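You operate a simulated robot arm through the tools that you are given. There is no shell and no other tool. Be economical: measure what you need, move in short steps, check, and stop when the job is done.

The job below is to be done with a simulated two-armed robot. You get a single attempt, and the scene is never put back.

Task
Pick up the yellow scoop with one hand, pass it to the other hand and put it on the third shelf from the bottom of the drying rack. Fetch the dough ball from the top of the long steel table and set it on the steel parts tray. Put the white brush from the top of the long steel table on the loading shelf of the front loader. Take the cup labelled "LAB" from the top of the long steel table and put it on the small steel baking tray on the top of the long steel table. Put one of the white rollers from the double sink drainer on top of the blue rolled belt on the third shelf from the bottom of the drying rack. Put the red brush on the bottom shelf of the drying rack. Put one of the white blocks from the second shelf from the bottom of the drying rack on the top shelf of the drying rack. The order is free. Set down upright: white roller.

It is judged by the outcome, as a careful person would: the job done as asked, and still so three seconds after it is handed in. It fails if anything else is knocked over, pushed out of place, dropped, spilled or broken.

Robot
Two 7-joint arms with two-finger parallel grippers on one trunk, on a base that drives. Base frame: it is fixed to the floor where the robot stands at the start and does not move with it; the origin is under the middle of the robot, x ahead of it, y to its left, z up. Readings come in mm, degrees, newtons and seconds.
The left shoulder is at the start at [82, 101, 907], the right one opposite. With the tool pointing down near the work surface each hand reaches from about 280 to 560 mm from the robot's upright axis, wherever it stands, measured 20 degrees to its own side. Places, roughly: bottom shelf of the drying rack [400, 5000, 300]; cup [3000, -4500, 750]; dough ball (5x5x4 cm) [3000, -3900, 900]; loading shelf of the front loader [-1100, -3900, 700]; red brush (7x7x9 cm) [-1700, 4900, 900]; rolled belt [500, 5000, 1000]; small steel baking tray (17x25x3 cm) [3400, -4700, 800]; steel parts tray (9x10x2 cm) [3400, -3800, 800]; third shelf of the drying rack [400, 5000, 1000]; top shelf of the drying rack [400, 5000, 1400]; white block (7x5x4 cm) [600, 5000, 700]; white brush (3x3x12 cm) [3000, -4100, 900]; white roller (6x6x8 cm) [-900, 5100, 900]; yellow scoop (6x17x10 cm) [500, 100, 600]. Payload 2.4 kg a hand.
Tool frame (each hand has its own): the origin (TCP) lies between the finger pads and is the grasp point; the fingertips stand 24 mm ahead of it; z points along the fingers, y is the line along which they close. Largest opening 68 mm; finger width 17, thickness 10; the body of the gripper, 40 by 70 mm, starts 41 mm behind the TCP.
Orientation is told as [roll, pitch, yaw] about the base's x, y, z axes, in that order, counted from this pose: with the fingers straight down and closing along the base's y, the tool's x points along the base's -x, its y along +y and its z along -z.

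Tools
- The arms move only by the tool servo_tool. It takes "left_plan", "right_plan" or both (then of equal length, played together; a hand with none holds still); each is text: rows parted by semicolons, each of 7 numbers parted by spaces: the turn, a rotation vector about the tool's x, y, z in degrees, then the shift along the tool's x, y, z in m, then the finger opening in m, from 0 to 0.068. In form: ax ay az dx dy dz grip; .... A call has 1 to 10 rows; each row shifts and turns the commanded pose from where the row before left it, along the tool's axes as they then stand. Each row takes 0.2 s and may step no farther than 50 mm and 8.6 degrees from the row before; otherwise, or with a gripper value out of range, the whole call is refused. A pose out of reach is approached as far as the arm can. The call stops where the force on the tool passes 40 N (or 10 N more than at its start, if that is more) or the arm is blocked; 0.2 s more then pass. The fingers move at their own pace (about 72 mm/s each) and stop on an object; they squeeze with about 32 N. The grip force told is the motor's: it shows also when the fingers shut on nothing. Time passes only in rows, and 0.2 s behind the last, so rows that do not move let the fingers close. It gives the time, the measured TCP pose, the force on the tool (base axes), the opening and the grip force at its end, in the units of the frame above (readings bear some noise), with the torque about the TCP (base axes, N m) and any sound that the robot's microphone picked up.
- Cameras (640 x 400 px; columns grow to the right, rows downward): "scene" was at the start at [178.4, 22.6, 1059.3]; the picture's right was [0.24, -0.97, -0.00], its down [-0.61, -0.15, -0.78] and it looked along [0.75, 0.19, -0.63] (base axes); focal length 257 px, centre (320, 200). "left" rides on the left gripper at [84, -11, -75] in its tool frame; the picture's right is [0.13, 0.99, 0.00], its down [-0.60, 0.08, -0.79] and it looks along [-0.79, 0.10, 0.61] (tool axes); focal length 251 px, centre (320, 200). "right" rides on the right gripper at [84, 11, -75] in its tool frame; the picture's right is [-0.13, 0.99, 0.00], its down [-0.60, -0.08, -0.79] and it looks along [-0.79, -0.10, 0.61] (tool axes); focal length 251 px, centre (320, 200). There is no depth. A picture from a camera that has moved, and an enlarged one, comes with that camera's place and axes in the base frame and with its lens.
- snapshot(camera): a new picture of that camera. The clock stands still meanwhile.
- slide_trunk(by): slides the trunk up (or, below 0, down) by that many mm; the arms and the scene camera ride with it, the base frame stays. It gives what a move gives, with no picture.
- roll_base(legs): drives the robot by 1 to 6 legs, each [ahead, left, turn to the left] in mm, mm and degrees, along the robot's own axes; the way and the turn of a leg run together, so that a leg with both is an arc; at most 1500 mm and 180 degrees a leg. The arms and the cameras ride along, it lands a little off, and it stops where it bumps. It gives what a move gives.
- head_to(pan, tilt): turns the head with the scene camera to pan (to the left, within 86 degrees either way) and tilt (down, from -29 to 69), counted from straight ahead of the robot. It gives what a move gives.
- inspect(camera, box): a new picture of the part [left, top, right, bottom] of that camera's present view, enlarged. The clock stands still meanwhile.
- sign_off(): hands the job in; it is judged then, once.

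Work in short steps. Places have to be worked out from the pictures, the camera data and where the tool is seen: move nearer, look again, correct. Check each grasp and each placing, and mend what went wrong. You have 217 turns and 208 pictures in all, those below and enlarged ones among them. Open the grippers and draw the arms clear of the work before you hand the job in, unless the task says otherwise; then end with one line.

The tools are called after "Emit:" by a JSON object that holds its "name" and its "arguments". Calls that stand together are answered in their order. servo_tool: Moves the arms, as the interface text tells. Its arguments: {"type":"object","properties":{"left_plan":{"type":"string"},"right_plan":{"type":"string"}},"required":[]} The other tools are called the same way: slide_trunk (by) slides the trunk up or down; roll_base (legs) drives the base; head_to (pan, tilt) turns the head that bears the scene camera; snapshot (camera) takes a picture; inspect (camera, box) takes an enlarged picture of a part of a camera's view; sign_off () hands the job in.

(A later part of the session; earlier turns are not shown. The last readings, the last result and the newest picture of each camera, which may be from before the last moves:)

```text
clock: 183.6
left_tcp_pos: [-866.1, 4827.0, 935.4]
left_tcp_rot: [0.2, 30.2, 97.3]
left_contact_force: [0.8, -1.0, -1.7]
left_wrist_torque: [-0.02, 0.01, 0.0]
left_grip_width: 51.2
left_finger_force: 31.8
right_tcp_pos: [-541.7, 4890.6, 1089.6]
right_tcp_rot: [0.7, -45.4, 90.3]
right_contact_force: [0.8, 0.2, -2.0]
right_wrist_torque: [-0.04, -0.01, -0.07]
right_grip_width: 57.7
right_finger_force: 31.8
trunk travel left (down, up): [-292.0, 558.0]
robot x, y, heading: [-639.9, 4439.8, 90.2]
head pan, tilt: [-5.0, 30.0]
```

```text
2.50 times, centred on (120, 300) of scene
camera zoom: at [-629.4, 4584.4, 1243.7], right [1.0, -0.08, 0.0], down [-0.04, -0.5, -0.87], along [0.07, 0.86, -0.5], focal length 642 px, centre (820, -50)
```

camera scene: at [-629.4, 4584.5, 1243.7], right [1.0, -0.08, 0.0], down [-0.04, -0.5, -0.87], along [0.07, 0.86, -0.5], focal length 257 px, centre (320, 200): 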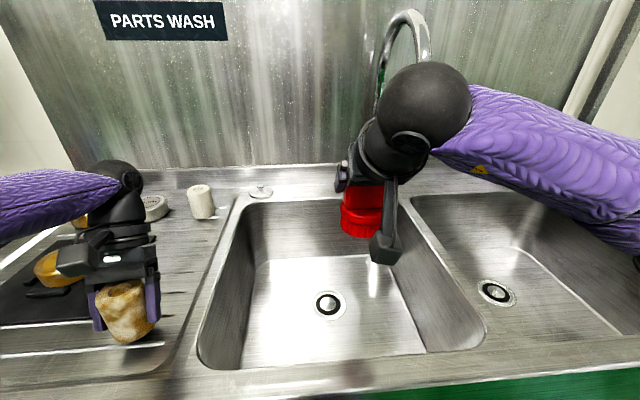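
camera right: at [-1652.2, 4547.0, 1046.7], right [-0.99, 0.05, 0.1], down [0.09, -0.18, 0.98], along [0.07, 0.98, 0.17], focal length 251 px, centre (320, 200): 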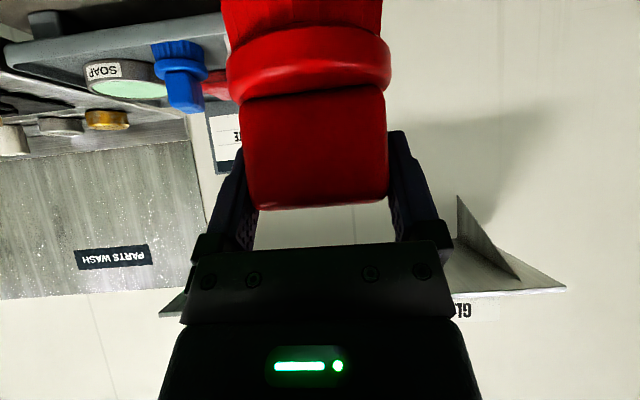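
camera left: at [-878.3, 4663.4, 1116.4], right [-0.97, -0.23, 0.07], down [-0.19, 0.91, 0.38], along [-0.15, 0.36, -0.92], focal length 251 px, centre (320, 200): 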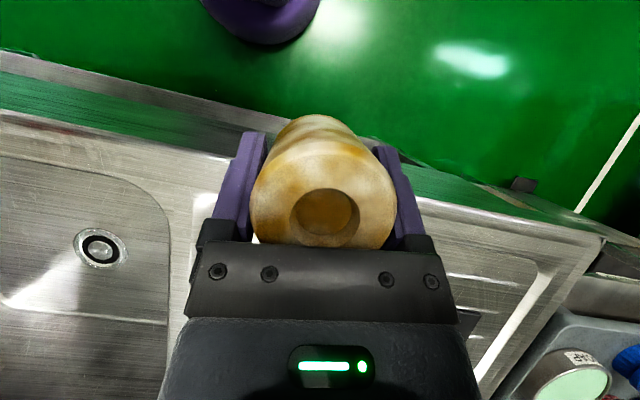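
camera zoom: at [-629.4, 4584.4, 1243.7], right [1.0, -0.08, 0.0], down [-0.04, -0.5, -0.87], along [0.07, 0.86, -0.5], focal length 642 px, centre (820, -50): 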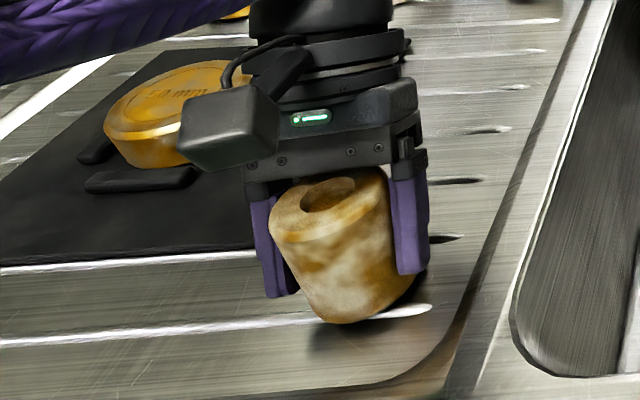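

The bottom still looks about 10 mm above the drainer. I continue slowly.

Emit:
{"name": "servo_tool", "arguments": {"left_plan": "0 0 0 -0.0015 0 0.0026 0; 0 0 0 -0.001 0 0.0017 0; 0 0 0 -0.001 0 0.0017 0; 0 0 0 0 0 0 0"}}

```text
clock: 184.3
left_tcp_pos: [-865.2, 4824.2, 932.5]
left_tcp_rot: [0.1, 29.9, 97.4]
left_contact_force: [-0.9, -3.2, 21.5]
left_wrist_torque: [0.42, 0.08, 0.08]
left_grip_width: 51.4
left_finger_force: 32.1
right_tcp_pos: [-542.2, 4889.2, 1089.9]
right_tcp_rot: [0.7, -45.6, 90.3]
right_contact_force: [-0.7, -0.4, -1.9]
right_wrist_torque: [0.01, 0.0, 0.0]
right_grip_width: 57.7
right_finger_force: 32.1
trunk travel left (down, up): [-292.0, 558.0]
robot x, y, heading: [-632.5, 4443.0, 90.0]
head pan, tilt: [-5.0, 30.0]
stopped in row 3 (left hand): the force on the tool passed its limit at 44 N (the readings are from after the stop); the commanded pose is now the measured one
```

It is in contact. I open and look from the wrist camera.

Emit:
{"name": "servo_tool", "arguments": {"left_plan": "0 0 0 0.0005 0 -0.0009 0; 0 0 0 0 0 0 0.055; 0 0 0 0 0 0 0.068; 0 0 0 0 0 0 0.068; 0 0 0 0 0 0 0.068"}}

Emit:
{"name": "snapshot", "arguments": {"camera": "left"}}

Emit:
{"name": "inspect", "arguments": {"camera": "scene", "box": [20, 220, 220, 380]}}

```text
clock: 185.5
left_tcp_pos: [-865.7, 4824.3, 932.3]
left_tcp_rot: [0.2, 30.0, 97.3]
left_contact_force: [0.6, 0.7, 15.9]
left_wrist_torque: [0.41, 0.06, -0.03]
left_grip_width: 68.0
left_finger_force: 0.2
right_tcp_pos: [-541.2, 4890.3, 1090.1]
right_tcp_rot: [0.7, -45.6, 90.3]
right_contact_force: [0.6, -1.0, -1.7]
right_wrist_torque: [0.0, 0.0, -0.03]
right_grip_width: 57.9
right_finger_force: 31.6
trunk travel left (down, up): [-292.0, 558.0]
robot x, y, heading: [-638.9, 4441.7, 90.2]
head pan, tilt: [-5.0, 30.0]
```

```text
86 pictures are left
camera left: at [-850.0, 4792.0, 1039.2], right [-0.97, -0.23, 0.07], down [-0.19, 0.9, 0.39], along [-0.15, 0.36, -0.92], focal length 251 px, centre (320, 200)
```

left: 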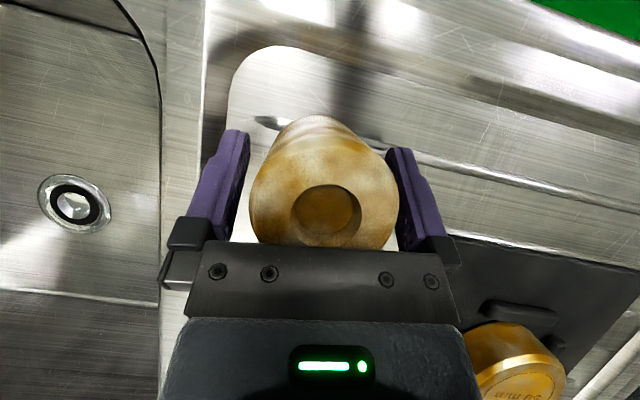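

```text
2.50 times, centred on (120, 300) of scene
camera zoom: at [-628.8, 4583.3, 1243.9], right [1.0, -0.08, 0.0], down [-0.04, -0.5, -0.87], along [0.07, 0.86, -0.5], focal length 642 px, centre (820, -50)
```

zoom: 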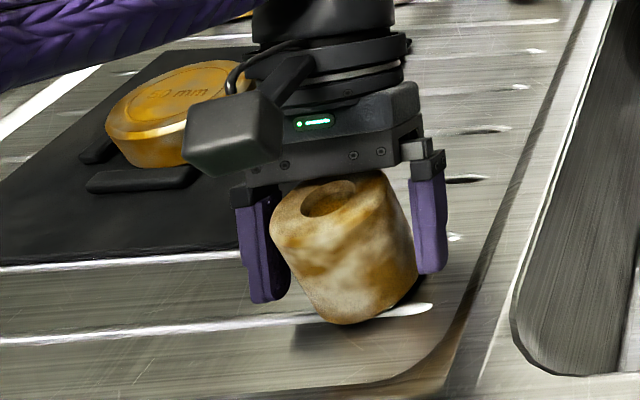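

The palm is pressing the top edge of the roller. I withdraw slowly along the fingers.

Emit:
{"name": "servo_tool", "arguments": {"left_plan": "0 0 0 0 0 -0.004 0.068; 0 0 0 0 0 -0.008 0.068; 0 0 0 0 0 -0.02 0.068; 0 0 0 0 0 -0.03 0.068; 0 0 0 0 0 -0.03 0.068; 0 0 0 0 0 0 0.068"}}

Emit:
{"name": "snapshot", "arguments": {"camera": "left"}}

Emit:
{"name": "inspect", "arguments": {"camera": "scene", "box": [20, 220, 220, 380]}}

```text
clock: 186.9
left_tcp_pos: [-875.8, 4829.8, 1004.0]
left_tcp_rot: [0.2, 29.9, 97.2]
left_contact_force: [0.6, 0.1, 0.0]
left_wrist_torque: [0.0, 0.03, -0.02]
left_grip_width: 68.0
left_finger_force: 0.0
left hand out of reach, approached as far as the arm can: row 3, 4, 5
right_tcp_pos: [-541.8, 4891.2, 1091.2]
right_tcp_rot: [0.7, -45.3, 90.3]
right_contact_force: [-0.1, -1.1, -1.0]
right_wrist_torque: [-0.02, -0.02, -0.01]
right_grip_width: 57.7
right_finger_force: 32.2
trunk travel left (down, up): [-292.0, 558.0]
robot x, y, heading: [-634.9, 4443.4, 90.2]
head pan, tilt: [-5.0, 30.0]
```

```text
84 pictures are left
camera left: at [-859.9, 4796.4, 1109.2], right [-0.97, -0.24, 0.07], down [-0.19, 0.9, 0.39], along [-0.15, 0.36, -0.92], focal length 251 px, centre (320, 200)
```

left: 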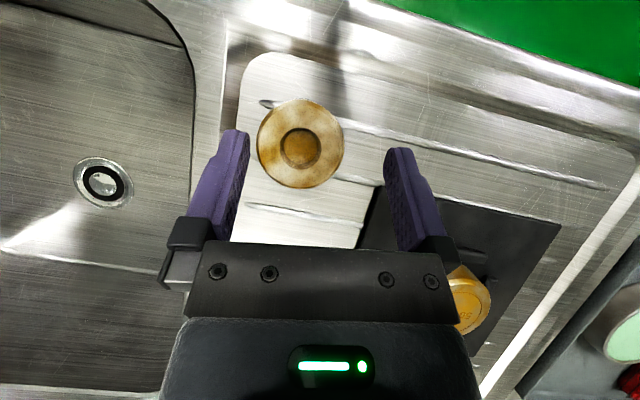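

```text
2.50 times, centred on (120, 300) of scene
camera zoom: at [-629.4, 4584.3, 1243.7], right [1.0, -0.08, 0.0], down [-0.04, -0.5, -0.87], along [0.07, 0.86, -0.5], focal length 642 px, centre (820, -50)
```

zoom: 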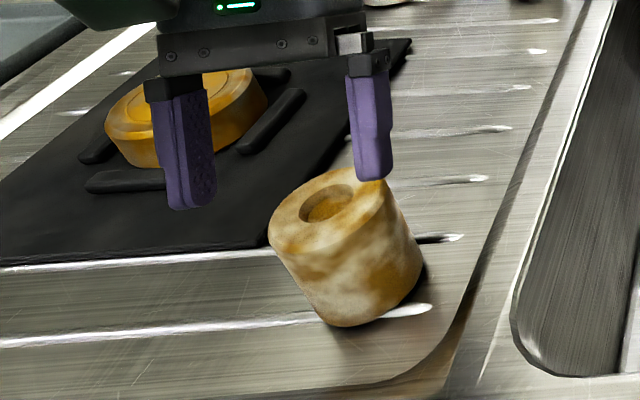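

The stained roller stands again at its place, hole end up. Now I go for the clean roller, with the trunk raised 150 mm so the arm can reach out and down naturally.

Emit:
{"name": "slide_trunk", "arguments": {"by": 150}}

Emit:
{"name": "servo_tool", "arguments": {"left_plan": "0 -8.3 0 0 0 0 0.068; 0 -8.3 0 0 0 0 0.068; 0 -8.3 0 0 0 0 0.068; 0 -8.3 0 0 0 0 0.068; 0 -8.3 0 0 0 0 0.068; 0 -8.3 0 0 0 0 0.068; 0 -8.3 0 0 0 0 0.068; 0 -8.3 0 0 0 0 0.068; 0 -8.3 0 0 0 0 0.068; 0 0 7 0 0 0 0.068"}}

Emit:
{"name": "servo_tool", "arguments": {"left_plan": "0 0 0 -0.015 -0.02 0.04 0.068; 0 0 0 -0.015 -0.02 0.04 0.068; 0 0 0 -0.015 -0.02 0.04 0.068; 0 0 0 -0.015 -0.02 0.04 0.068; 0 0 0 0 0 0 0.068"}}

Emit:
{"name": "snapshot", "arguments": {"camera": "scene"}}

```text
clock: 188.7
left_tcp_pos: [-876.6, 4817.3, 1176.3]
left_tcp_rot: [-0.4, 25.9, 97.0]
left_contact_force: [-0.5, 1.0, -0.5]
left_wrist_torque: [-0.02, 0.0, -0.01]
left_grip_width: 68.0
left_finger_force: 0.1
right_tcp_pos: [-541.5, 4891.1, 1238.7]
right_tcp_rot: [0.7, -45.4, 90.3]
right_contact_force: [0.2, 0.1, -1.4]
right_wrist_torque: [0.0, 0.02, 0.0]
right_grip_width: 58.0
right_finger_force: 31.9
trunk travel left (down, up): [-442.0, 408.0]
robot x, y, heading: [-636.8, 4438.5, 90.0]
head pan, tilt: [-5.0, 30.0]
```

```text
clock: 190.9
left_tcp_pos: [-875.0, 4816.8, 1177.0]
left_tcp_rot: [7.4, -48.6, 86.9]
left_contact_force: [0.2, 0.3, 0.1]
left_wrist_torque: [0.0, -0.02, -0.02]
left_grip_width: 67.9
left_finger_force: 0.1
right_tcp_pos: [-542.5, 4890.7, 1240.4]
right_tcp_rot: [0.6, -45.5, 90.3]
right_contact_force: [0.0, 0.6, -2.0]
right_wrist_torque: [0.0, -0.02, 0.02]
right_grip_width: 57.8
right_finger_force: 32.1
trunk travel left (down, up): [-442.0, 408.0]
robot x, y, heading: [-637.1, 4444.1, 90.1]
head pan, tilt: [-5.0, 30.0]
```

```text
clock: 192.1
left_tcp_pos: [-810.8, 4975.6, 1110.0]
left_tcp_rot: [7.3, -48.5, 87.0]
left_contact_force: [0.1, 0.6, -0.4]
left_wrist_torque: [0.02, -0.02, 0.0]
left_grip_width: 67.8
left_finger_force: 0.1
left hand out of reach, approached as far as the arm can: row 4
right_tcp_pos: [-541.0, 4891.8, 1239.7]
right_tcp_rot: [0.7, -45.4, 90.3]
right_contact_force: [1.2, 0.4, -1.5]
right_wrist_torque: [0.02, -0.03, -0.02]
right_grip_width: 57.7
right_finger_force: 32.0
trunk travel left (down, up): [-442.0, 408.0]
robot x, y, heading: [-638.1, 4441.2, 90.0]
head pan, tilt: [-5.0, 30.0]
```

```text
82 pictures are left
camera scene: at [-629.2, 4560.3, 1395.0], right [1.0, -0.08, 0.0], down [-0.04, -0.5, -0.87], along [0.07, 0.86, -0.5], focal length 257 px, centre (320, 200)
```

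scene: 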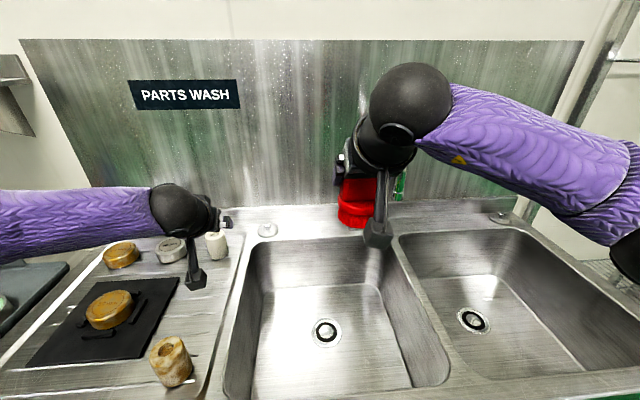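

The reach is better: 534 mm and still high. I correct the small roll and try going further forward and down.

Emit:
{"name": "servo_tool", "arguments": {"left_plan": "5.2 0 -2.4 0 0 0 0.068; 0 0 0 -0.002 0 0.035 0.068; 0 0 0 -0.002 0 0.035 0.068; 0 0 0 -0.002 0 0.035 0.068; 0 0 0 0 0 0 0.068"}}

Emit:
{"name": "snapshot", "arguments": {"camera": "left"}}

```text
clock: 193.3
left_tcp_pos: [-841.8, 4986.2, 1078.9]
left_tcp_rot: [-0.6, -48.7, 90.6]
left_contact_force: [-0.2, 0.3, -0.2]
left_wrist_torque: [-0.03, 0.02, -0.02]
left_grip_width: 68.2
left_finger_force: 0.2
left hand out of reach, approached as far as the arm can: row 2, 3, 4
right_tcp_pos: [-540.9, 4892.3, 1240.6]
right_tcp_rot: [0.7, -45.3, 90.3]
right_contact_force: [0.9, -0.3, -1.7]
right_wrist_torque: [0.03, -0.02, 0.02]
right_grip_width: 57.7
right_finger_force: 32.1
trunk travel left (down, up): [-442.0, 408.0]
robot x, y, heading: [-636.1, 4444.1, 89.9]
head pan, tilt: [-5.0, 30.0]
```

```text
81 pictures are left
camera left: at [-830.6, 4875.1, 1066.2], right [-0.99, -0.09, -0.1], down [-0.08, -0.2, 0.98], along [-0.11, 0.98, 0.19], focal length 251 px, centre (320, 200)
```

left: 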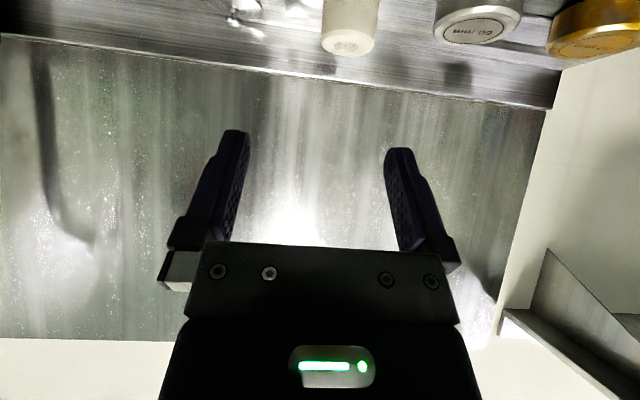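

The forearm's angle limits the wrist. A cylinder can be gripped from any yaw, so I turn the hand about 30° to the right and extend again.

Emit:
{"name": "servo_tool", "arguments": {"left_plan": "6 0 5.3 0 0 0 0.068; 6 0 5.3 0 0 0 0.068; 6 0 5.3 0 0 0 0.068; 6 0 5.3 0 0 0 0.068; 0 0 0 -0.02 0.015 0.03 0.068; 0 0 0 -0.02 0.015 0.03 0.068; 0 0 0 -0.02 0.015 0.03 0.068; 0 0 0 0 0 0 0.068"}}

Emit:
{"name": "snapshot", "arguments": {"camera": "scene"}}

```text
clock: 195.1
left_tcp_pos: [-841.1, 4991.9, 1097.1]
left_tcp_rot: [-0.7, -48.0, 62.2]
left_contact_force: [-1.2, -0.2, -0.3]
left_wrist_torque: [0.01, 0.02, -0.01]
left_grip_width: 67.9
left_finger_force: 0.0
left hand out of reach, approached as far as the arm can: row 3, 4, 5, 6, 7
right_tcp_pos: [-542.8, 4892.6, 1239.8]
right_tcp_rot: [0.7, -45.4, 90.3]
right_contact_force: [0.2, 0.5, -2.4]
right_wrist_torque: [0.0, -0.01, 0.01]
right_grip_width: 57.7
right_finger_force: 32.4
trunk travel left (down, up): [-442.0, 408.0]
robot x, y, heading: [-638.7, 4437.2, 90.2]
head pan, tilt: [-5.0, 30.0]
```

```text
80 pictures are left
camera scene: at [-629.4, 4560.2, 1395.0], right [1.0, -0.08, 0.0], down [-0.04, -0.5, -0.87], along [0.07, 0.86, -0.5], focal length 257 px, centre (320, 200)
```

scene: 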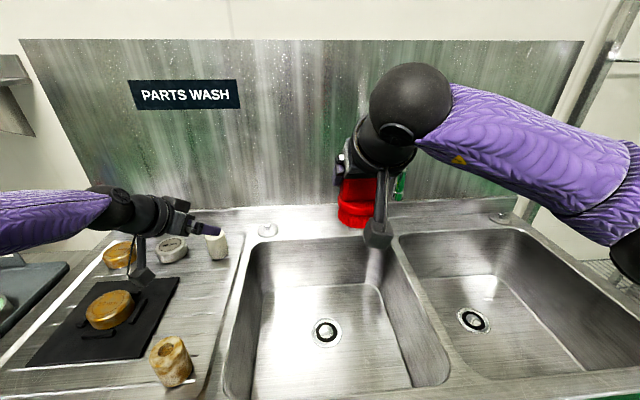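

I bring the left arm to a straighter, stretched shape first: yaw back, hand nearly level, push forward, then pitch down while stretched.

Emit:
{"name": "servo_tool", "arguments": {"left_plan": "-6 0 -5.3 0 0 0 0.068; -6 0 -5.3 0 0 0 0.068; -6 0 -5.3 0 0 0 0.068; 0 -7.5 0 0 -0.02 0 0.068; 0 -7.5 0 0 -0.02 0 0.068; 0 -7.5 0 0 -0.02 0 0.068; 0 0 0 -0.01 -0.02 0.04 0.068; 0 0 0 -0.01 -0.02 0.04 0.068; 0 0 0 -0.01 0 0.045 0.068; 0 0 0 -0.01 0 0.045 0.068"}}

Emit:
{"name": "snapshot", "arguments": {"camera": "scene"}}

```text
clock: 197.3
left_tcp_pos: [-813.1, 5018.2, 1150.9]
left_tcp_rot: [-0.6, -70.4, 86.3]
left_contact_force: [-0.3, 1.2, 0.2]
left_wrist_torque: [0.0, 0.04, -0.01]
left_grip_width: 68.2
left_finger_force: 0.1
left hand out of reach, approached as far as the arm can: row 5, 6, 7, 8, 9, 10
right_tcp_pos: [-543.0, 4891.6, 1240.3]
right_tcp_rot: [0.7, -45.4, 90.3]
right_contact_force: [-0.3, 0.1, -1.5]
right_wrist_torque: [0.02, -0.02, 0.04]
right_grip_width: 57.5
right_finger_force: 31.3
trunk travel left (down, up): [-442.0, 408.0]
robot x, y, heading: [-639.5, 4442.2, 90.2]
head pan, tilt: [-5.0, 30.0]
```

```text
79 pictures are left
camera scene: at [-629.4, 4560.3, 1395.0], right [1.0, -0.08, 0.0], down [-0.04, -0.5, -0.87], along [0.07, 0.86, -0.5], focal length 257 px, centre (320, 200)
```

scene: 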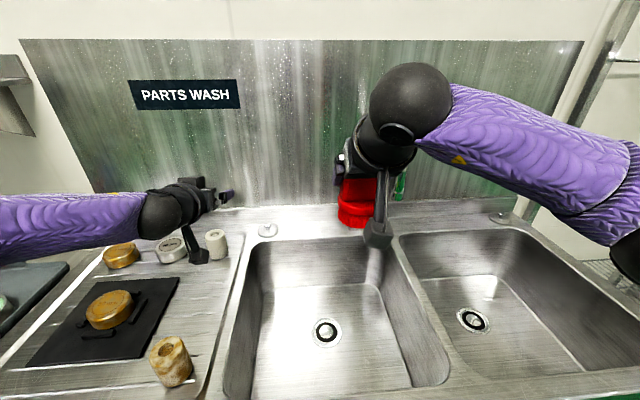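

I change the plan: place the brush first, then use the right arm for the roller, since it has already reached 628 mm. I fold the left arm back and drive to the rack.

Emit:
{"name": "servo_tool", "arguments": {"left_plan": "0 0 0 0 0 -0.05 0.068; 0 0 0 0 0 -0.05 0.068; 0 0 0 0 0 -0.05 0.068; 0 0 0 0 0 -0.05 0.068; 0 0 0 0 0 -0.05 0.068; 0 0 0 0 0 0 0.068"}}

Emit:
{"name": "roll_base", "arguments": {"legs": [[-350, 0, 0], [0, -985, 0]]}}

Emit:
{"name": "slide_trunk", "arguments": {"by": -400}}

Emit:
{"name": "head_to", "arguments": {"pan": -5, "tilt": 35}}

Emit:
{"name": "snapshot", "arguments": {"camera": "scene"}}

```text
clock: 198.7
left_tcp_pos: [-837.4, 4800.7, 1243.8]
left_tcp_rot: [-0.4, -70.3, 86.0]
left_contact_force: [0.5, -0.2, 0.1]
left_wrist_torque: [0.0, -0.01, -0.01]
left_grip_width: 68.0
left_finger_force: 0.1
left hand out of reach, approached as far as the arm can: row 5
right_tcp_pos: [-540.3, 4891.7, 1239.9]
right_tcp_rot: [0.7, -45.4, 90.3]
right_contact_force: [0.9, -0.1, -2.3]
right_wrist_torque: [0.05, -0.01, 0.01]
right_grip_width: 57.8
right_finger_force: 31.7
trunk travel left (down, up): [-442.0, 408.0]
robot x, y, heading: [-639.1, 4440.6, 90.0]
head pan, tilt: [-5.0, 30.0]
```

```text
clock: 205.6
left_tcp_pos: [127.1, 4458.4, 1243.6]
left_tcp_rot: [-0.4, -70.4, 86.8]
left_contact_force: [0.2, 0.3, 0.5]
left_wrist_torque: [-0.03, -0.01, -0.04]
left_grip_width: 67.9
left_finger_force: 0.0
right_tcp_pos: [421.5, 4552.1, 1239.5]
right_tcp_rot: [0.6, -45.4, 91.1]
right_contact_force: [0.3, 0.4, -2.1]
right_wrist_torque: [0.02, -0.01, 0.0]
right_grip_width: 57.7
right_finger_force: 32.3
trunk travel left (down, up): [-442.0, 408.0]
robot x, y, heading: [332.4, 4103.1, 90.9]
head pan, tilt: [-5.0, 30.0]
```

```text
clock: 209.4
left_tcp_pos: [126.2, 4519.3, 744.4]
left_tcp_rot: [-2.5, -53.9, 88.6]
left_contact_force: [0.3, 0.5, 0.3]
left_wrist_torque: [-0.03, 0.01, 0.0]
left_grip_width: 67.8
left_finger_force: 0.2
right_tcp_pos: [422.0, 4552.6, 840.2]
right_tcp_rot: [0.7, -45.4, 91.0]
right_contact_force: [-1.0, -0.3, -2.4]
right_wrist_torque: [0.0, -0.01, 0.0]
right_grip_width: 58.1
right_finger_force: 31.7
trunk travel left (down, up): [-42.0, 808.0]
robot x, y, heading: [331.3, 4103.8, 90.9]
head pan, tilt: [-5.0, 30.0]
```

```text
clock: 210.1
left_tcp_pos: [125.6, 4519.4, 744.7]
left_tcp_rot: [-2.5, -53.8, 88.6]
left_contact_force: [0.1, 0.5, 0.4]
left_wrist_torque: [0.02, 0.01, -0.01]
left_grip_width: 67.8
left_finger_force: 0.1
right_tcp_pos: [421.9, 4552.0, 840.7]
right_tcp_rot: [0.7, -45.3, 91.1]
right_contact_force: [0.2, 0.2, -1.5]
right_wrist_torque: [0.0, 0.02, 0.02]
right_grip_width: 57.9
right_finger_force: 31.6
trunk travel left (down, up): [-42.0, 808.0]
robot x, y, heading: [333.7, 4099.6, 91.0]
head pan, tilt: [-5.0, 35.0]
```

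```text
78 pictures are left
camera scene: at [336.5, 4314.2, 979.2], right [1.0, -0.07, 0.0], down [-0.04, -0.57, -0.82], along [0.06, 0.82, -0.57], focal length 257 px, centre (320, 200)
```

scene: 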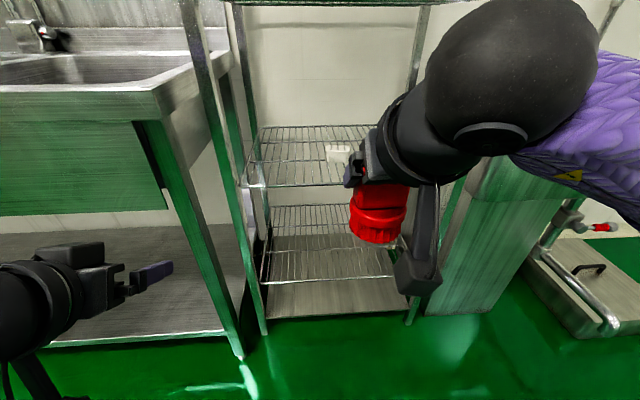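

Now I lower the right hand by 360 mm and the trunk by the remaining 40 mm.

Emit:
{"name": "servo_tool", "arguments": {"right_plan": "0 0 0 0.032 0 0.032 0; 0 0 0 0.032 0 0.032 0; 0 0 0 0.032 0 0.032 0; 0 0 0 0.032 0 0.032 0; 0 0 0 0.032 0 0.032 0; 0 0 0 0.032 0 0.032 0; 0 0 0 0.032 0 0.032 0; 0 0 0 0.032 0 0.032 0; 0 0 0 0 0 0 0"}}

Emit:
{"name": "slide_trunk", "arguments": {"by": -40}}

Emit:
{"name": "snapshot", "arguments": {"camera": "scene"}}

Emit:
{"name": "snapshot", "arguments": {"camera": "right"}}

```text
clock: 212.1
left_tcp_pos: [126.6, 4518.5, 743.1]
left_tcp_rot: [-2.5, -53.8, 88.6]
left_contact_force: [0.4, -0.6, -0.6]
left_wrist_torque: [0.0, 0.01, 0.01]
left_grip_width: 68.3
left_finger_force: 0.1
right_tcp_pos: [400.6, 4562.5, 490.4]
right_tcp_rot: [0.3, -45.1, 91.1]
right_contact_force: [0.2, 0.1, -1.6]
right_wrist_torque: [-0.02, -0.02, -0.02]
right_grip_width: 57.7
right_finger_force: 31.9
right hand out of reach, approached as far as the arm can: row 8
trunk travel left (down, up): [-42.0, 808.0]
robot x, y, heading: [330.3, 4105.7, 91.0]
head pan, tilt: [-5.0, 35.0]
```

```text
clock: 212.9
left_tcp_pos: [126.1, 4525.7, 690.4]
left_tcp_rot: [-2.7, -51.3, 88.7]
left_contact_force: [-0.3, 0.2, 0.6]
left_wrist_torque: [-0.01, -0.02, 0.03]
left_grip_width: 68.0
left_finger_force: 0.0
right_tcp_pos: [399.8, 4556.9, 432.1]
right_tcp_rot: [0.3, -42.3, 91.2]
right_contact_force: [-0.3, 0.0, -1.0]
right_wrist_torque: [0.01, 0.0, 0.01]
right_grip_width: 57.7
right_finger_force: 32.5
trunk travel left (down, up): [-2.0, 848.0]
robot x, y, heading: [332.5, 4101.1, 91.1]
head pan, tilt: [-5.0, 35.0]
```

```text
77 pictures are left
camera scene: at [336.2, 4329.3, 937.1], right [1.0, -0.07, 0.0], down [-0.04, -0.57, -0.82], along [0.06, 0.82, -0.57], focal length 257 px, centre (320, 200)
```

scene: 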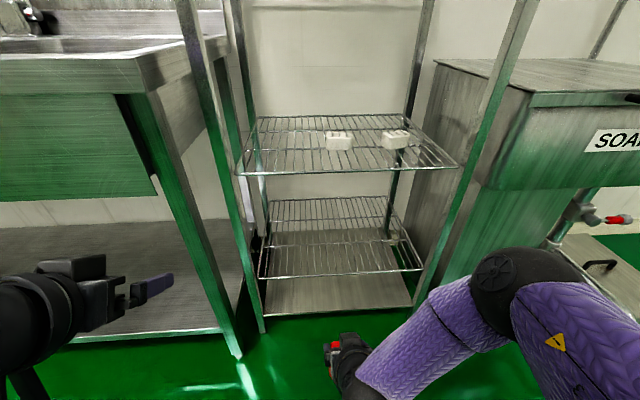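

```text
76 pictures are left
camera right: at [392.5, 4444.0, 431.2], right [-0.99, 0.07, 0.09], down [0.08, -0.08, 0.99], along [0.08, 0.99, 0.08], focal length 251 px, centre (320, 200)
```

right: 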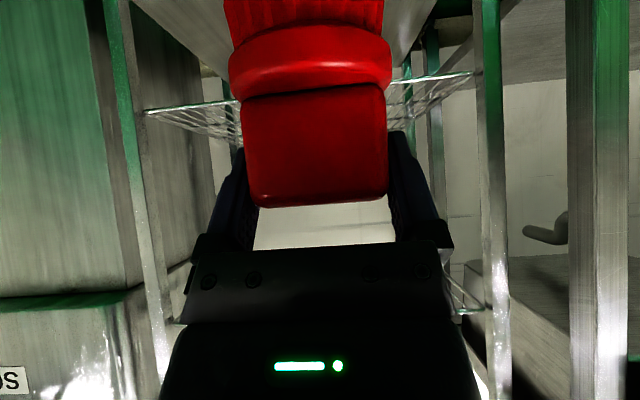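

The elbow is too far forward and right for the rack opening. I extend the arm forward, which straightens it, and correct the small pitch error.

Emit:
{"name": "servo_tool", "arguments": {"right_plan": "0 -2.9 0 -0.03 0.01 0.03 0; 0 0 0 -0.03 0.01 0.03 0; 0 0 0 -0.03 0.01 0.03 0; 0 0 0 -0.03 0 0.03 0; 0 0 0 0 0 0 0"}}

Emit:
{"name": "snapshot", "arguments": {"camera": "scene"}}

```text
clock: 214.1
left_tcp_pos: [124.6, 4525.1, 690.1]
left_tcp_rot: [-2.7, -51.3, 88.6]
left_contact_force: [0.2, -0.4, 0.6]
left_wrist_torque: [-0.01, 0.02, 0.01]
left_grip_width: 67.9
left_finger_force: 0.0
right_tcp_pos: [367.6, 4713.0, 430.8]
right_tcp_rot: [0.5, -45.2, 90.8]
right_contact_force: [0.5, 0.2, -1.9]
right_wrist_torque: [0.05, -0.01, 0.03]
right_grip_width: 57.8
right_finger_force: 32.7
right hand out of reach, approached as far as the arm can: row 4
trunk travel left (down, up): [-2.0, 848.0]
robot x, y, heading: [329.1, 4099.7, 90.9]
head pan, tilt: [-5.0, 35.0]
```

```text
75 pictures are left
camera scene: at [336.3, 4329.4, 937.0], right [1.0, -0.07, 0.0], down [-0.04, -0.57, -0.82], along [0.06, 0.82, -0.57], focal length 257 px, centre (320, 200)
```

scene: 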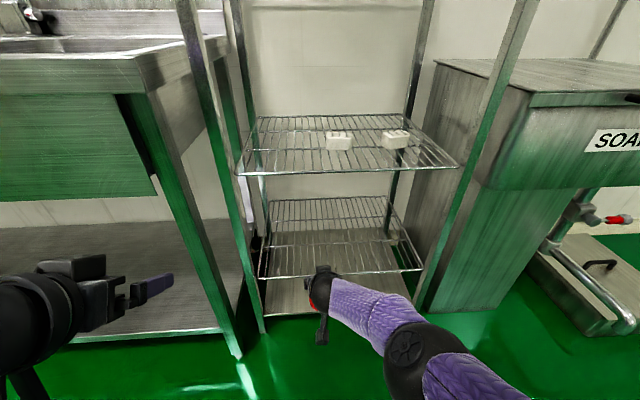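

The arm is now straight and clear of the posts. I pull the left hand back and drive forward to bring the brush over the shelf.

Emit:
{"name": "servo_tool", "arguments": {"left_plan": "0 0 0 0.02 0 -0.045 0.068; 0 0 0 0.02 0 -0.045 0.068; 0 0 0 0.02 0 -0.045 0.068; 0 0 0 0 0 0 0.068"}}

Emit:
{"name": "roll_base", "arguments": {"legs": [[200, -25, -0.9]]}}

Emit:
{"name": "snapshot", "arguments": {"camera": "scene"}}

Emit:
{"name": "snapshot", "arguments": {"camera": "right"}}

```text
clock: 215.1
left_tcp_pos: [63.7, 4470.9, 762.6]
left_tcp_rot: [-2.8, -51.2, 88.6]
left_contact_force: [0.1, 0.3, -0.8]
left_wrist_torque: [-0.02, -0.03, 0.01]
left_grip_width: 68.1
left_finger_force: 0.2
left hand out of reach, approached as far as the arm can: row 1, 2, 3
right_tcp_pos: [368.5, 4713.4, 431.0]
right_tcp_rot: [0.4, -45.1, 91.1]
right_contact_force: [0.1, -0.1, -1.8]
right_wrist_torque: [0.03, -0.01, -0.04]
right_grip_width: 58.1
right_finger_force: 31.9
trunk travel left (down, up): [-2.0, 848.0]
robot x, y, heading: [332.8, 4102.6, 91.0]
head pan, tilt: [-5.0, 35.0]
```

```text
clock: 216.7
left_tcp_pos: [96.5, 4678.7, 761.3]
left_tcp_rot: [-2.8, -51.1, 87.7]
left_contact_force: [-0.7, 0.6, 0.3]
left_wrist_torque: [-0.02, 0.02, 0.01]
left_grip_width: 68.1
left_finger_force: 0.1
right_tcp_pos: [404.3, 4913.8, 430.5]
right_tcp_rot: [0.4, -45.1, 89.9]
right_contact_force: [-0.1, 0.2, -0.8]
right_wrist_torque: [0.02, -0.01, 0.02]
right_grip_width: 57.8
right_finger_force: 32.2
trunk travel left (down, up): [-2.0, 848.0]
robot x, y, heading: [356.9, 4302.0, 89.6]
head pan, tilt: [-5.0, 35.0]
```

```text
74 pictures are left
camera scene: at [364.3, 4531.0, 937.0], right [1.0, -0.09, 0.0], down [-0.05, -0.57, -0.82], along [0.07, 0.82, -0.57], focal length 257 px, centre (320, 200)
```

scene: 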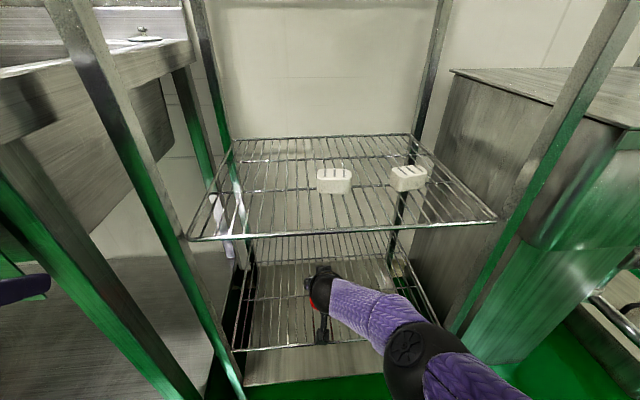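

```text
73 pictures are left
camera right: at [394.1, 4802.6, 424.1], right [-0.99, 0.09, 0.1], down [0.08, -0.14, 0.99], along [0.1, 0.99, 0.13], focal length 251 px, centre (320, 200)
```

right: 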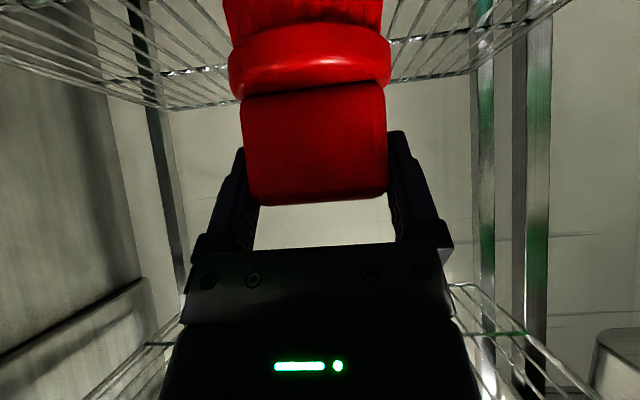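

The brush is over the bottom shelf. I lower it until contact.

Emit:
{"name": "servo_tool", "arguments": {"right_plan": "0 0 0 0.007 0 0.007 0; 0 0 0 0.005 0 0.005 0; 0 0 0 0.003 0 0.003 0; 0 0 0 0.003 0 0.003 0; 0 0 0 0.003 0 0.003 0; 0 0 0 0.003 0 0.003 0; 0 0 0 0.003 0 0.003 0; 0 0 0 0 0 0 0"}}

```text
clock: 218.5
left_tcp_pos: [95.2, 4678.6, 762.1]
left_tcp_rot: [-2.9, -51.2, 87.7]
left_contact_force: [0.0, 0.1, -1.1]
left_wrist_torque: [-0.02, 0.0, -0.02]
left_grip_width: 67.7
left_finger_force: 0.0
right_tcp_pos: [420.2, 4902.6, 404.6]
right_tcp_rot: [0.3, -45.2, 89.8]
right_contact_force: [-1.1, -1.0, -2.0]
right_wrist_torque: [0.01, -0.02, 0.01]
right_grip_width: 57.8
right_finger_force: 31.9
right hand out of reach, approached as far as the arm can: row 1, 2, 4, 5, 6, 7
trunk travel left (down, up): [-2.0, 848.0]
robot x, y, heading: [354.8, 4301.2, 89.7]
head pan, tilt: [-5.0, 35.0]
```

Emit:
{"name": "servo_tool", "arguments": {"right_plan": "0 0 0 0.006 0 0.002 0; 0 0 0 0.005 0 0.002 0; 0 0 0 0.004 0 0.002 0; 0 0 0 0.004 0 0.002 0; 0 0 0 0 0 0 0"}}

```text
clock: 219.7
left_tcp_pos: [93.9, 4678.9, 763.7]
left_tcp_rot: [-2.8, -51.2, 87.6]
left_contact_force: [-0.3, 0.6, -0.4]
left_wrist_torque: [0.03, 0.01, -0.02]
left_grip_width: 68.1
left_finger_force: 0.1
right_tcp_pos: [423.5, 4894.4, 391.9]
right_tcp_rot: [0.4, -45.2, 89.9]
right_contact_force: [0.2, 0.4, -2.4]
right_wrist_torque: [0.03, 0.01, 0.01]
right_grip_width: 57.6
right_finger_force: 32.0
right hand out of reach, approached as far as the arm can: row 3
trunk travel left (down, up): [-2.0, 848.0]
robot x, y, heading: [353.5, 4301.4, 89.9]
head pan, tilt: [-5.0, 35.0]
```

Emit:
{"name": "servo_tool", "arguments": {"right_plan": "0 0 0 0.003 0 0.002 0; 0 0 0 0.003 0 0.002 0; 0 0 0 0.003 0 0.002 0; 0 0 0 0.003 0 0.002 0; 0 0 0 0.003 0 0.002 0; 0 0 0 0 0 0 0"}}

Emit:
{"name": "snapshot", "arguments": {"camera": "right"}}

```text
clock: 221.1
left_tcp_pos: [94.0, 4678.7, 762.0]
left_tcp_rot: [-2.8, -51.2, 87.5]
left_contact_force: [0.4, 0.5, 0.5]
left_wrist_torque: [-0.02, 0.01, 0.04]
left_grip_width: 68.0
left_finger_force: 0.0
right_tcp_pos: [427.1, 4887.7, 379.4]
right_tcp_rot: [0.3, -45.2, 89.9]
right_contact_force: [-0.5, -1.0, -2.2]
right_wrist_torque: [0.0, 0.01, 0.01]
right_grip_width: 58.0
right_finger_force: 32.2
right hand out of reach, approached as far as the arm can: row 1, 3
trunk travel left (down, up): [-2.0, 848.0]
robot x, y, heading: [355.5, 4299.7, 89.8]
head pan, tilt: [-5.0, 35.0]
```

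```text
72 pictures are left
camera right: at [418.0, 4775.7, 373.6], right [-0.99, 0.09, 0.1], down [0.08, -0.14, 0.99], along [0.1, 0.99, 0.13], focal length 251 px, centre (320, 200)
```

right: 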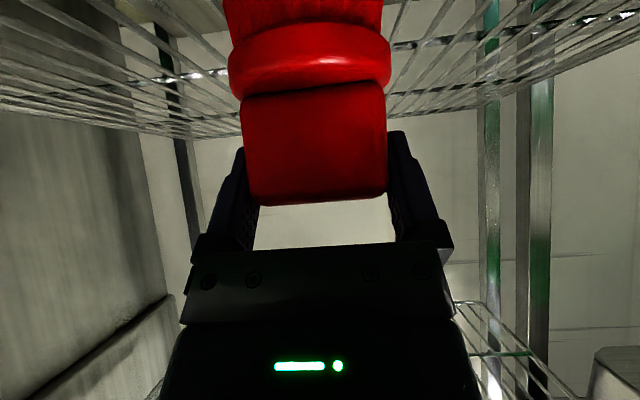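

The shelf looks to be near z 301, so contact is close. I nudge the base forward 15 mm and continue down.

Emit:
{"name": "roll_base", "arguments": {"legs": [[18, 0, 0]]}}

Emit:
{"name": "servo_tool", "arguments": {"right_plan": "0 0 0 0.003 0 0.002 0; 0 0 0 0.003 0 0.002 0; 0 0 0 0.003 0 0.002 0; 0 0 0 0.003 0 0.002 0; 0 0 0 0 0 0 0"}}

```text
clock: 221.9
left_tcp_pos: [95.0, 4696.8, 762.2]
left_tcp_rot: [-2.8, -51.2, 87.7]
left_contact_force: [-0.1, -0.4, -0.1]
left_wrist_torque: [-0.02, -0.01, 0.01]
left_grip_width: 67.8
left_finger_force: 0.1
right_tcp_pos: [427.2, 4905.1, 379.8]
right_tcp_rot: [0.4, -45.2, 89.9]
right_contact_force: [0.0, 0.0, -1.3]
right_wrist_torque: [0.03, 0.02, 0.03]
right_grip_width: 57.9
right_finger_force: 32.7
trunk travel left (down, up): [-2.0, 848.0]
robot x, y, heading: [358.3, 4321.7, 90.0]
head pan, tilt: [-5.0, 35.0]
```

```text
clock: 223.1
left_tcp_pos: [95.3, 4696.6, 762.7]
left_tcp_rot: [-2.8, -51.2, 87.6]
left_contact_force: [-0.1, 0.3, -0.1]
left_wrist_torque: [0.02, -0.02, -0.01]
left_grip_width: 68.0
left_finger_force: 0.0
right_tcp_pos: [429.4, 4899.4, 373.5]
right_tcp_rot: [0.3, -45.3, 90.0]
right_contact_force: [-0.6, 3.3, 7.8]
right_wrist_torque: [0.46, -0.1, 0.09]
right_grip_width: 57.8
right_finger_force: 32.5
right hand out of reach, approached as far as the arm can: row 2, 4
trunk travel left (down, up): [-2.0, 848.0]
robot x, y, heading: [354.3, 4323.3, 90.0]
head pan, tilt: [-5.0, 35.0]
```

Contact. I release and withdraw along the fingers.

Emit:
{"name": "servo_tool", "arguments": {"right_plan": "0 0 0 0 0 0 0.062; 0 0 0 0 0 0 0.068; 0 0 0 0 0 0 0.068; 0 0 0 0 0 -0.02 0.068; 0 0 0 0 0 -0.03 0.068; 0 0 0 0 0 -0.03 0.068; 0 0 0 0 0 0 0.068"}}

Emit:
{"name": "snapshot", "arguments": {"camera": "right"}}

```text
clock: 224.7
left_tcp_pos: [95.2, 4696.1, 762.0]
left_tcp_rot: [-2.8, -51.2, 87.6]
left_contact_force: [0.0, 0.1, 0.1]
left_wrist_torque: [0.01, -0.01, 0.0]
left_grip_width: 68.1
left_finger_force: 0.1
right_tcp_pos: [428.5, 4855.5, 417.2]
right_tcp_rot: [0.4, -45.3, 89.9]
right_contact_force: [-0.7, -0.4, -0.1]
right_wrist_torque: [-0.01, 0.01, -0.03]
right_grip_width: 68.1
right_finger_force: 0.0
right hand out of reach, approached as far as the arm can: row 4, 5
trunk travel left (down, up): [-2.0, 848.0]
robot x, y, heading: [353.2, 4319.1, 89.6]
head pan, tilt: [-5.0, 35.0]
```

```text
71 pictures are left
camera right: at [418.3, 4743.8, 410.1], right [-0.99, 0.09, 0.1], down [0.08, -0.14, 0.99], along [0.1, 0.99, 0.13], focal length 251 px, centre (320, 200)
```

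right: 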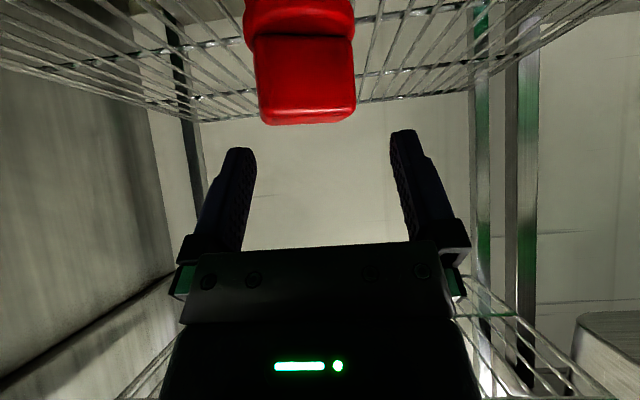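

The brush stands on the bottom shelf. I back out, raise the trunk by 490 mm, and drive to the roller for the right arm.

Emit:
{"name": "roll_base", "arguments": {"legs": [[-280, 0, 0], [0, 1285, 0]]}}

Emit:
{"name": "slide_trunk", "arguments": {"by": 400}}

Emit:
{"name": "slide_trunk", "arguments": {"by": 90}}

Emit:
{"name": "snapshot", "arguments": {"camera": "scene"}}

```text
clock: 232.6
left_tcp_pos: [-1166.3, 4432.0, 762.6]
left_tcp_rot: [-2.8, -51.2, 87.1]
left_contact_force: [-0.4, -0.1, -1.7]
left_wrist_torque: [-0.01, -0.02, 0.02]
left_grip_width: 68.1
left_finger_force: 0.0
right_tcp_pos: [-831.0, 4587.1, 415.4]
right_tcp_rot: [0.4, -45.3, 89.3]
right_contact_force: [-0.4, 0.3, -0.1]
right_wrist_torque: [0.0, 0.01, -0.01]
right_grip_width: 67.7
right_finger_force: 0.0
trunk travel left (down, up): [-2.0, 848.0]
robot x, y, heading: [-906.2, 4053.8, 89.3]
head pan, tilt: [-5.0, 35.0]
```

```text
clock: 236.5
left_tcp_pos: [-1166.0, 4432.5, 1162.6]
left_tcp_rot: [-2.8, -51.1, 86.9]
left_contact_force: [0.5, -0.2, 0.1]
left_wrist_torque: [0.03, -0.02, -0.02]
left_grip_width: 68.0
left_finger_force: 0.1
right_tcp_pos: [-832.9, 4587.6, 824.9]
right_tcp_rot: [0.4, -46.2, 89.3]
right_contact_force: [-1.0, 0.8, 0.1]
right_wrist_torque: [0.0, -0.04, -0.01]
right_grip_width: 67.9
right_finger_force: 0.0
trunk travel left (down, up): [-402.0, 448.0]
robot x, y, heading: [-909.0, 4053.7, 89.3]
head pan, tilt: [-5.0, 35.0]
```

```text
clock: 237.7
left_tcp_pos: [-1166.9, 4431.6, 1252.0]
left_tcp_rot: [-2.8, -51.2, 86.9]
left_contact_force: [0.1, 0.6, -0.3]
left_wrist_torque: [-0.01, -0.02, 0.02]
left_grip_width: 68.0
left_finger_force: 0.0
right_tcp_pos: [-831.0, 4590.5, 929.4]
right_tcp_rot: [0.4, -47.6, 89.4]
right_contact_force: [0.5, 0.5, -0.1]
right_wrist_torque: [-0.03, 0.03, 0.02]
right_grip_width: 68.0
right_finger_force: 0.1
trunk travel left (down, up): [-492.0, 358.0]
robot x, y, heading: [-908.2, 4052.4, 88.8]
head pan, tilt: [-5.0, 35.0]
```

```text
70 pictures are left
camera scene: at [-899.7, 4164.3, 1437.4], right [1.0, -0.1, 0.0], down [-0.06, -0.57, -0.82], along [0.08, 0.81, -0.57], focal length 257 px, centre (320, 200)
```

scene: 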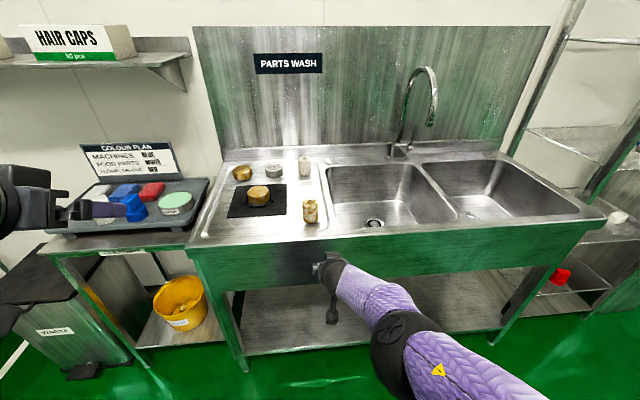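

The right arm is straight. I raise it, pitch to −55, stretch forward, and drive nearer with the hand high.

Emit:
{"name": "servo_tool", "arguments": {"right_plan": "0 0 0 -0.034 0 -0.02 0.068; 0 0 0 -0.034 0 -0.02 0.068; 0 0 0 -0.034 0 -0.01 0.068; 0 -7.4 0 -0.034 0 0 0.068; 0 0 0 0 0 0.03 0.068; 0 0 0 0 0 0.03 0.068; 0 0 0 0 0 0 0.068"}}

Emit:
{"name": "roll_base", "arguments": {"legs": [[350, 0, 1.2]]}}

Emit:
{"name": "snapshot", "arguments": {"camera": "scene"}}

Emit:
{"name": "snapshot", "arguments": {"camera": "right"}}

```text
clock: 239.3
left_tcp_pos: [-1166.5, 4431.7, 1251.9]
left_tcp_rot: [-2.7, -51.1, 87.1]
left_contact_force: [-0.2, 1.4, 0.5]
left_wrist_torque: [-0.01, -0.03, -0.03]
left_grip_width: 68.1
left_finger_force: 0.0
right_tcp_pos: [-827.1, 4651.4, 1053.4]
right_tcp_rot: [0.4, -55.1, 89.2]
right_contact_force: [1.0, -0.7, 0.0]
right_wrist_torque: [-0.04, 0.02, 0.01]
right_grip_width: 68.1
right_finger_force: 0.2
right hand out of reach, approached as far as the arm can: row 1, 2, 4, 5, 6
trunk travel left (down, up): [-492.0, 358.0]
robot x, y, heading: [-908.4, 4053.8, 88.9]
head pan, tilt: [-5.0, 35.0]
```

```text
clock: 241.6
left_tcp_pos: [-1171.8, 4778.7, 1251.2]
left_tcp_rot: [-2.8, -51.2, 88.1]
left_contact_force: [0.1, -0.5, -0.4]
left_wrist_torque: [0.03, 0.0, -0.02]
left_grip_width: 67.9
left_finger_force: 0.1
right_tcp_pos: [-836.7, 5004.5, 1052.5]
right_tcp_rot: [0.5, -55.0, 90.3]
right_contact_force: [-0.6, -1.0, 0.5]
right_wrist_torque: [-0.03, 0.0, 0.0]
right_grip_width: 68.0
right_finger_force: 0.0
trunk travel left (down, up): [-492.0, 358.0]
robot x, y, heading: [-909.6, 4405.6, 90.4]
head pan, tilt: [-5.0, 35.0]
```

```text
69 pictures are left
camera scene: at [-900.7, 4516.4, 1437.4], right [1.0, -0.08, 0.0], down [-0.05, -0.57, -0.82], along [0.07, 0.82, -0.57], focal length 257 px, centre (320, 200)
```

scene: 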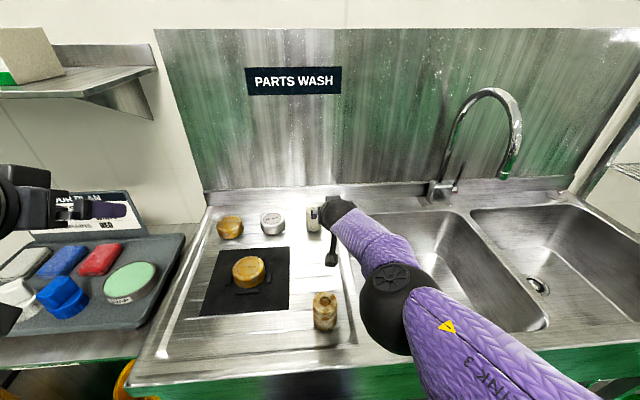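

```text
68 pictures are left
camera right: at [-845.9, 4895.2, 1027.3], right [-0.99, 0.06, 0.11], down [0.09, -0.3, 0.95], along [0.09, 0.95, 0.29], focal length 251 px, centre (320, 200)
```

right: 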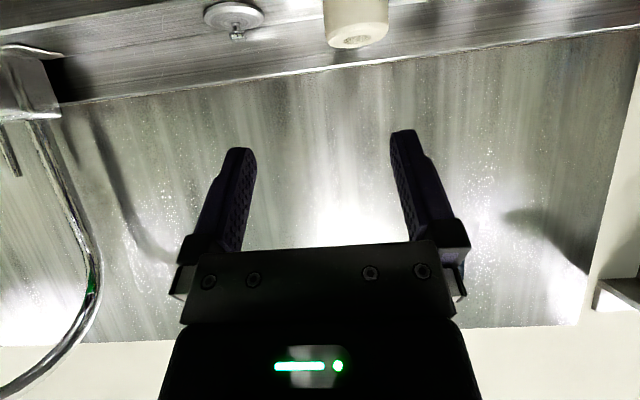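

The reach is 599 mm here. I move the base 90 mm forward and 30 mm left with the hand still above everything.

Emit:
{"name": "roll_base", "arguments": {"legs": [[90, 30, 0]]}}

Emit:
{"name": "servo_tool", "arguments": {"right_plan": "0 0 0 0.02 0 0.025 0.068; 0 0 0 0.02 0 0.025 0.068; 0 0 0 0 0 0 0.068"}}

Emit:
{"name": "snapshot", "arguments": {"camera": "right"}}

Emit:
{"name": "snapshot", "arguments": {"camera": "scene"}}

```text
clock: 242.7
left_tcp_pos: [-1204.4, 4871.1, 1251.2]
left_tcp_rot: [-2.8, -51.3, 88.1]
left_contact_force: [0.3, 0.0, 0.3]
left_wrist_torque: [0.04, 0.01, 0.0]
left_grip_width: 67.9
left_finger_force: 0.0
right_tcp_pos: [-867.1, 5096.9, 1052.0]
right_tcp_rot: [0.4, -55.0, 90.2]
right_contact_force: [0.3, 0.6, -0.2]
right_wrist_torque: [-0.03, -0.03, 0.02]
right_grip_width: 68.1
right_finger_force: 0.1
trunk travel left (down, up): [-492.0, 358.0]
robot x, y, heading: [-936.1, 4499.8, 90.2]
head pan, tilt: [-5.0, 35.0]
```

```text
clock: 243.5
left_tcp_pos: [-1202.5, 4870.5, 1252.0]
left_tcp_rot: [-2.8, -51.2, 88.0]
left_contact_force: [-0.4, -0.7, -0.5]
left_wrist_torque: [0.01, -0.03, 0.01]
left_grip_width: 68.0
left_finger_force: 0.0
right_tcp_pos: [-855.8, 5081.6, 1007.1]
right_tcp_rot: [0.5, -55.0, 90.2]
right_contact_force: [-0.6, 0.5, 0.5]
right_wrist_torque: [0.02, 0.0, -0.01]
right_grip_width: 68.1
right_finger_force: 0.0
right hand out of reach, approached as far as the arm can: row 1, 2
trunk travel left (down, up): [-492.0, 358.0]
robot x, y, heading: [-940.4, 4494.5, 90.3]
head pan, tilt: [-5.0, 35.0]
```

```text
67 pictures are left
camera right: at [-864.8, 4971.5, 980.6], right [-0.99, 0.06, 0.11], down [0.09, -0.3, 0.95], along [0.09, 0.95, 0.29], focal length 251 px, centre (320, 200)
```

right: 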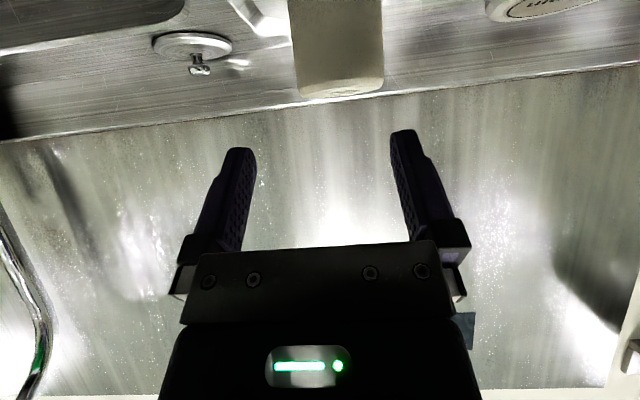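

```text
66 pictures are left
camera scene: at [-931.5, 4607.9, 1437.5], right [1.0, -0.08, 0.0], down [-0.05, -0.57, -0.82], along [0.07, 0.82, -0.57], focal length 257 px, centre (320, 200)
```

scene: 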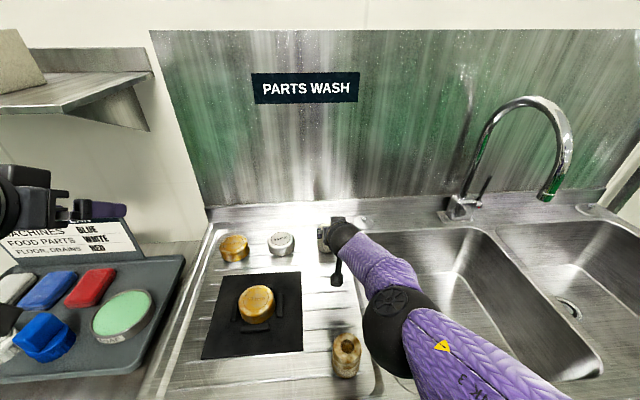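

I lower the trunk instead, which brings the shoulder nearer the hand's height and restores reach, then extend.

Emit:
{"name": "slide_trunk", "arguments": {"by": -50}}

Emit:
{"name": "servo_tool", "arguments": {"right_plan": "0 0 0 -0.008 0.008 0.012 0.068; 0 0 0 -0.008 0 0.012 0.068; 0 0 0 0 0 0 0.068"}}

Emit:
{"name": "snapshot", "arguments": {"camera": "right"}}

```text
clock: 244.4
left_tcp_pos: [-1202.6, 4870.3, 1202.5]
left_tcp_rot: [-2.8, -51.2, 88.1]
left_contact_force: [-0.3, 0.1, -0.6]
left_wrist_torque: [-0.05, 0.01, 0.0]
left_grip_width: 68.2
left_finger_force: 0.0
right_tcp_pos: [-853.9, 5081.4, 949.3]
right_tcp_rot: [0.5, -54.4, 90.1]
right_contact_force: [-1.7, -0.8, -0.5]
right_wrist_torque: [-0.03, -0.03, 0.03]
right_grip_width: 67.8
right_finger_force: 0.1
trunk travel left (down, up): [-442.0, 408.0]
robot x, y, heading: [-939.8, 4494.8, 90.5]
head pan, tilt: [-5.0, 35.0]
```

```text
clock: 245.2
left_tcp_pos: [-1202.1, 4870.4, 1201.7]
left_tcp_rot: [-2.7, -51.2, 88.0]
left_contact_force: [-1.6, 1.1, 0.7]
left_wrist_torque: [0.01, 0.01, 0.02]
left_grip_width: 67.9
left_finger_force: 0.1
right_tcp_pos: [-855.5, 5087.6, 959.9]
right_tcp_rot: [0.5, -54.4, 90.1]
right_contact_force: [-0.2, 0.8, -0.7]
right_wrist_torque: [0.01, 0.03, -0.01]
right_grip_width: 67.9
right_finger_force: 0.1
right hand out of reach, approached as far as the arm can: row 1, 2
trunk travel left (down, up): [-442.0, 408.0]
robot x, y, heading: [-938.1, 4495.9, 90.2]
head pan, tilt: [-5.0, 35.0]
```

```text
65 pictures are left
camera right: at [-863.7, 4978.3, 935.3], right [-0.99, 0.07, 0.11], down [0.09, -0.29, 0.95], along [0.09, 0.95, 0.28], focal length 251 px, centre (320, 200)
```

right: 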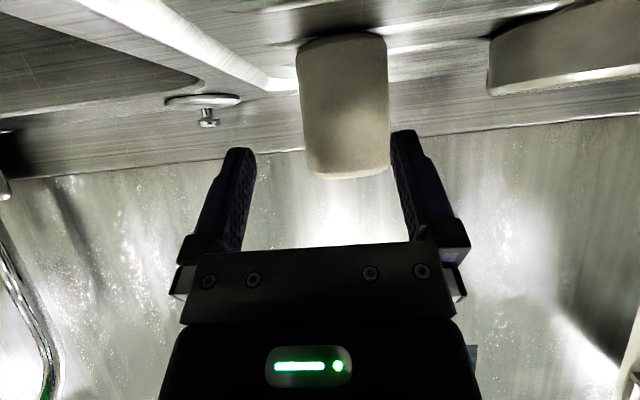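

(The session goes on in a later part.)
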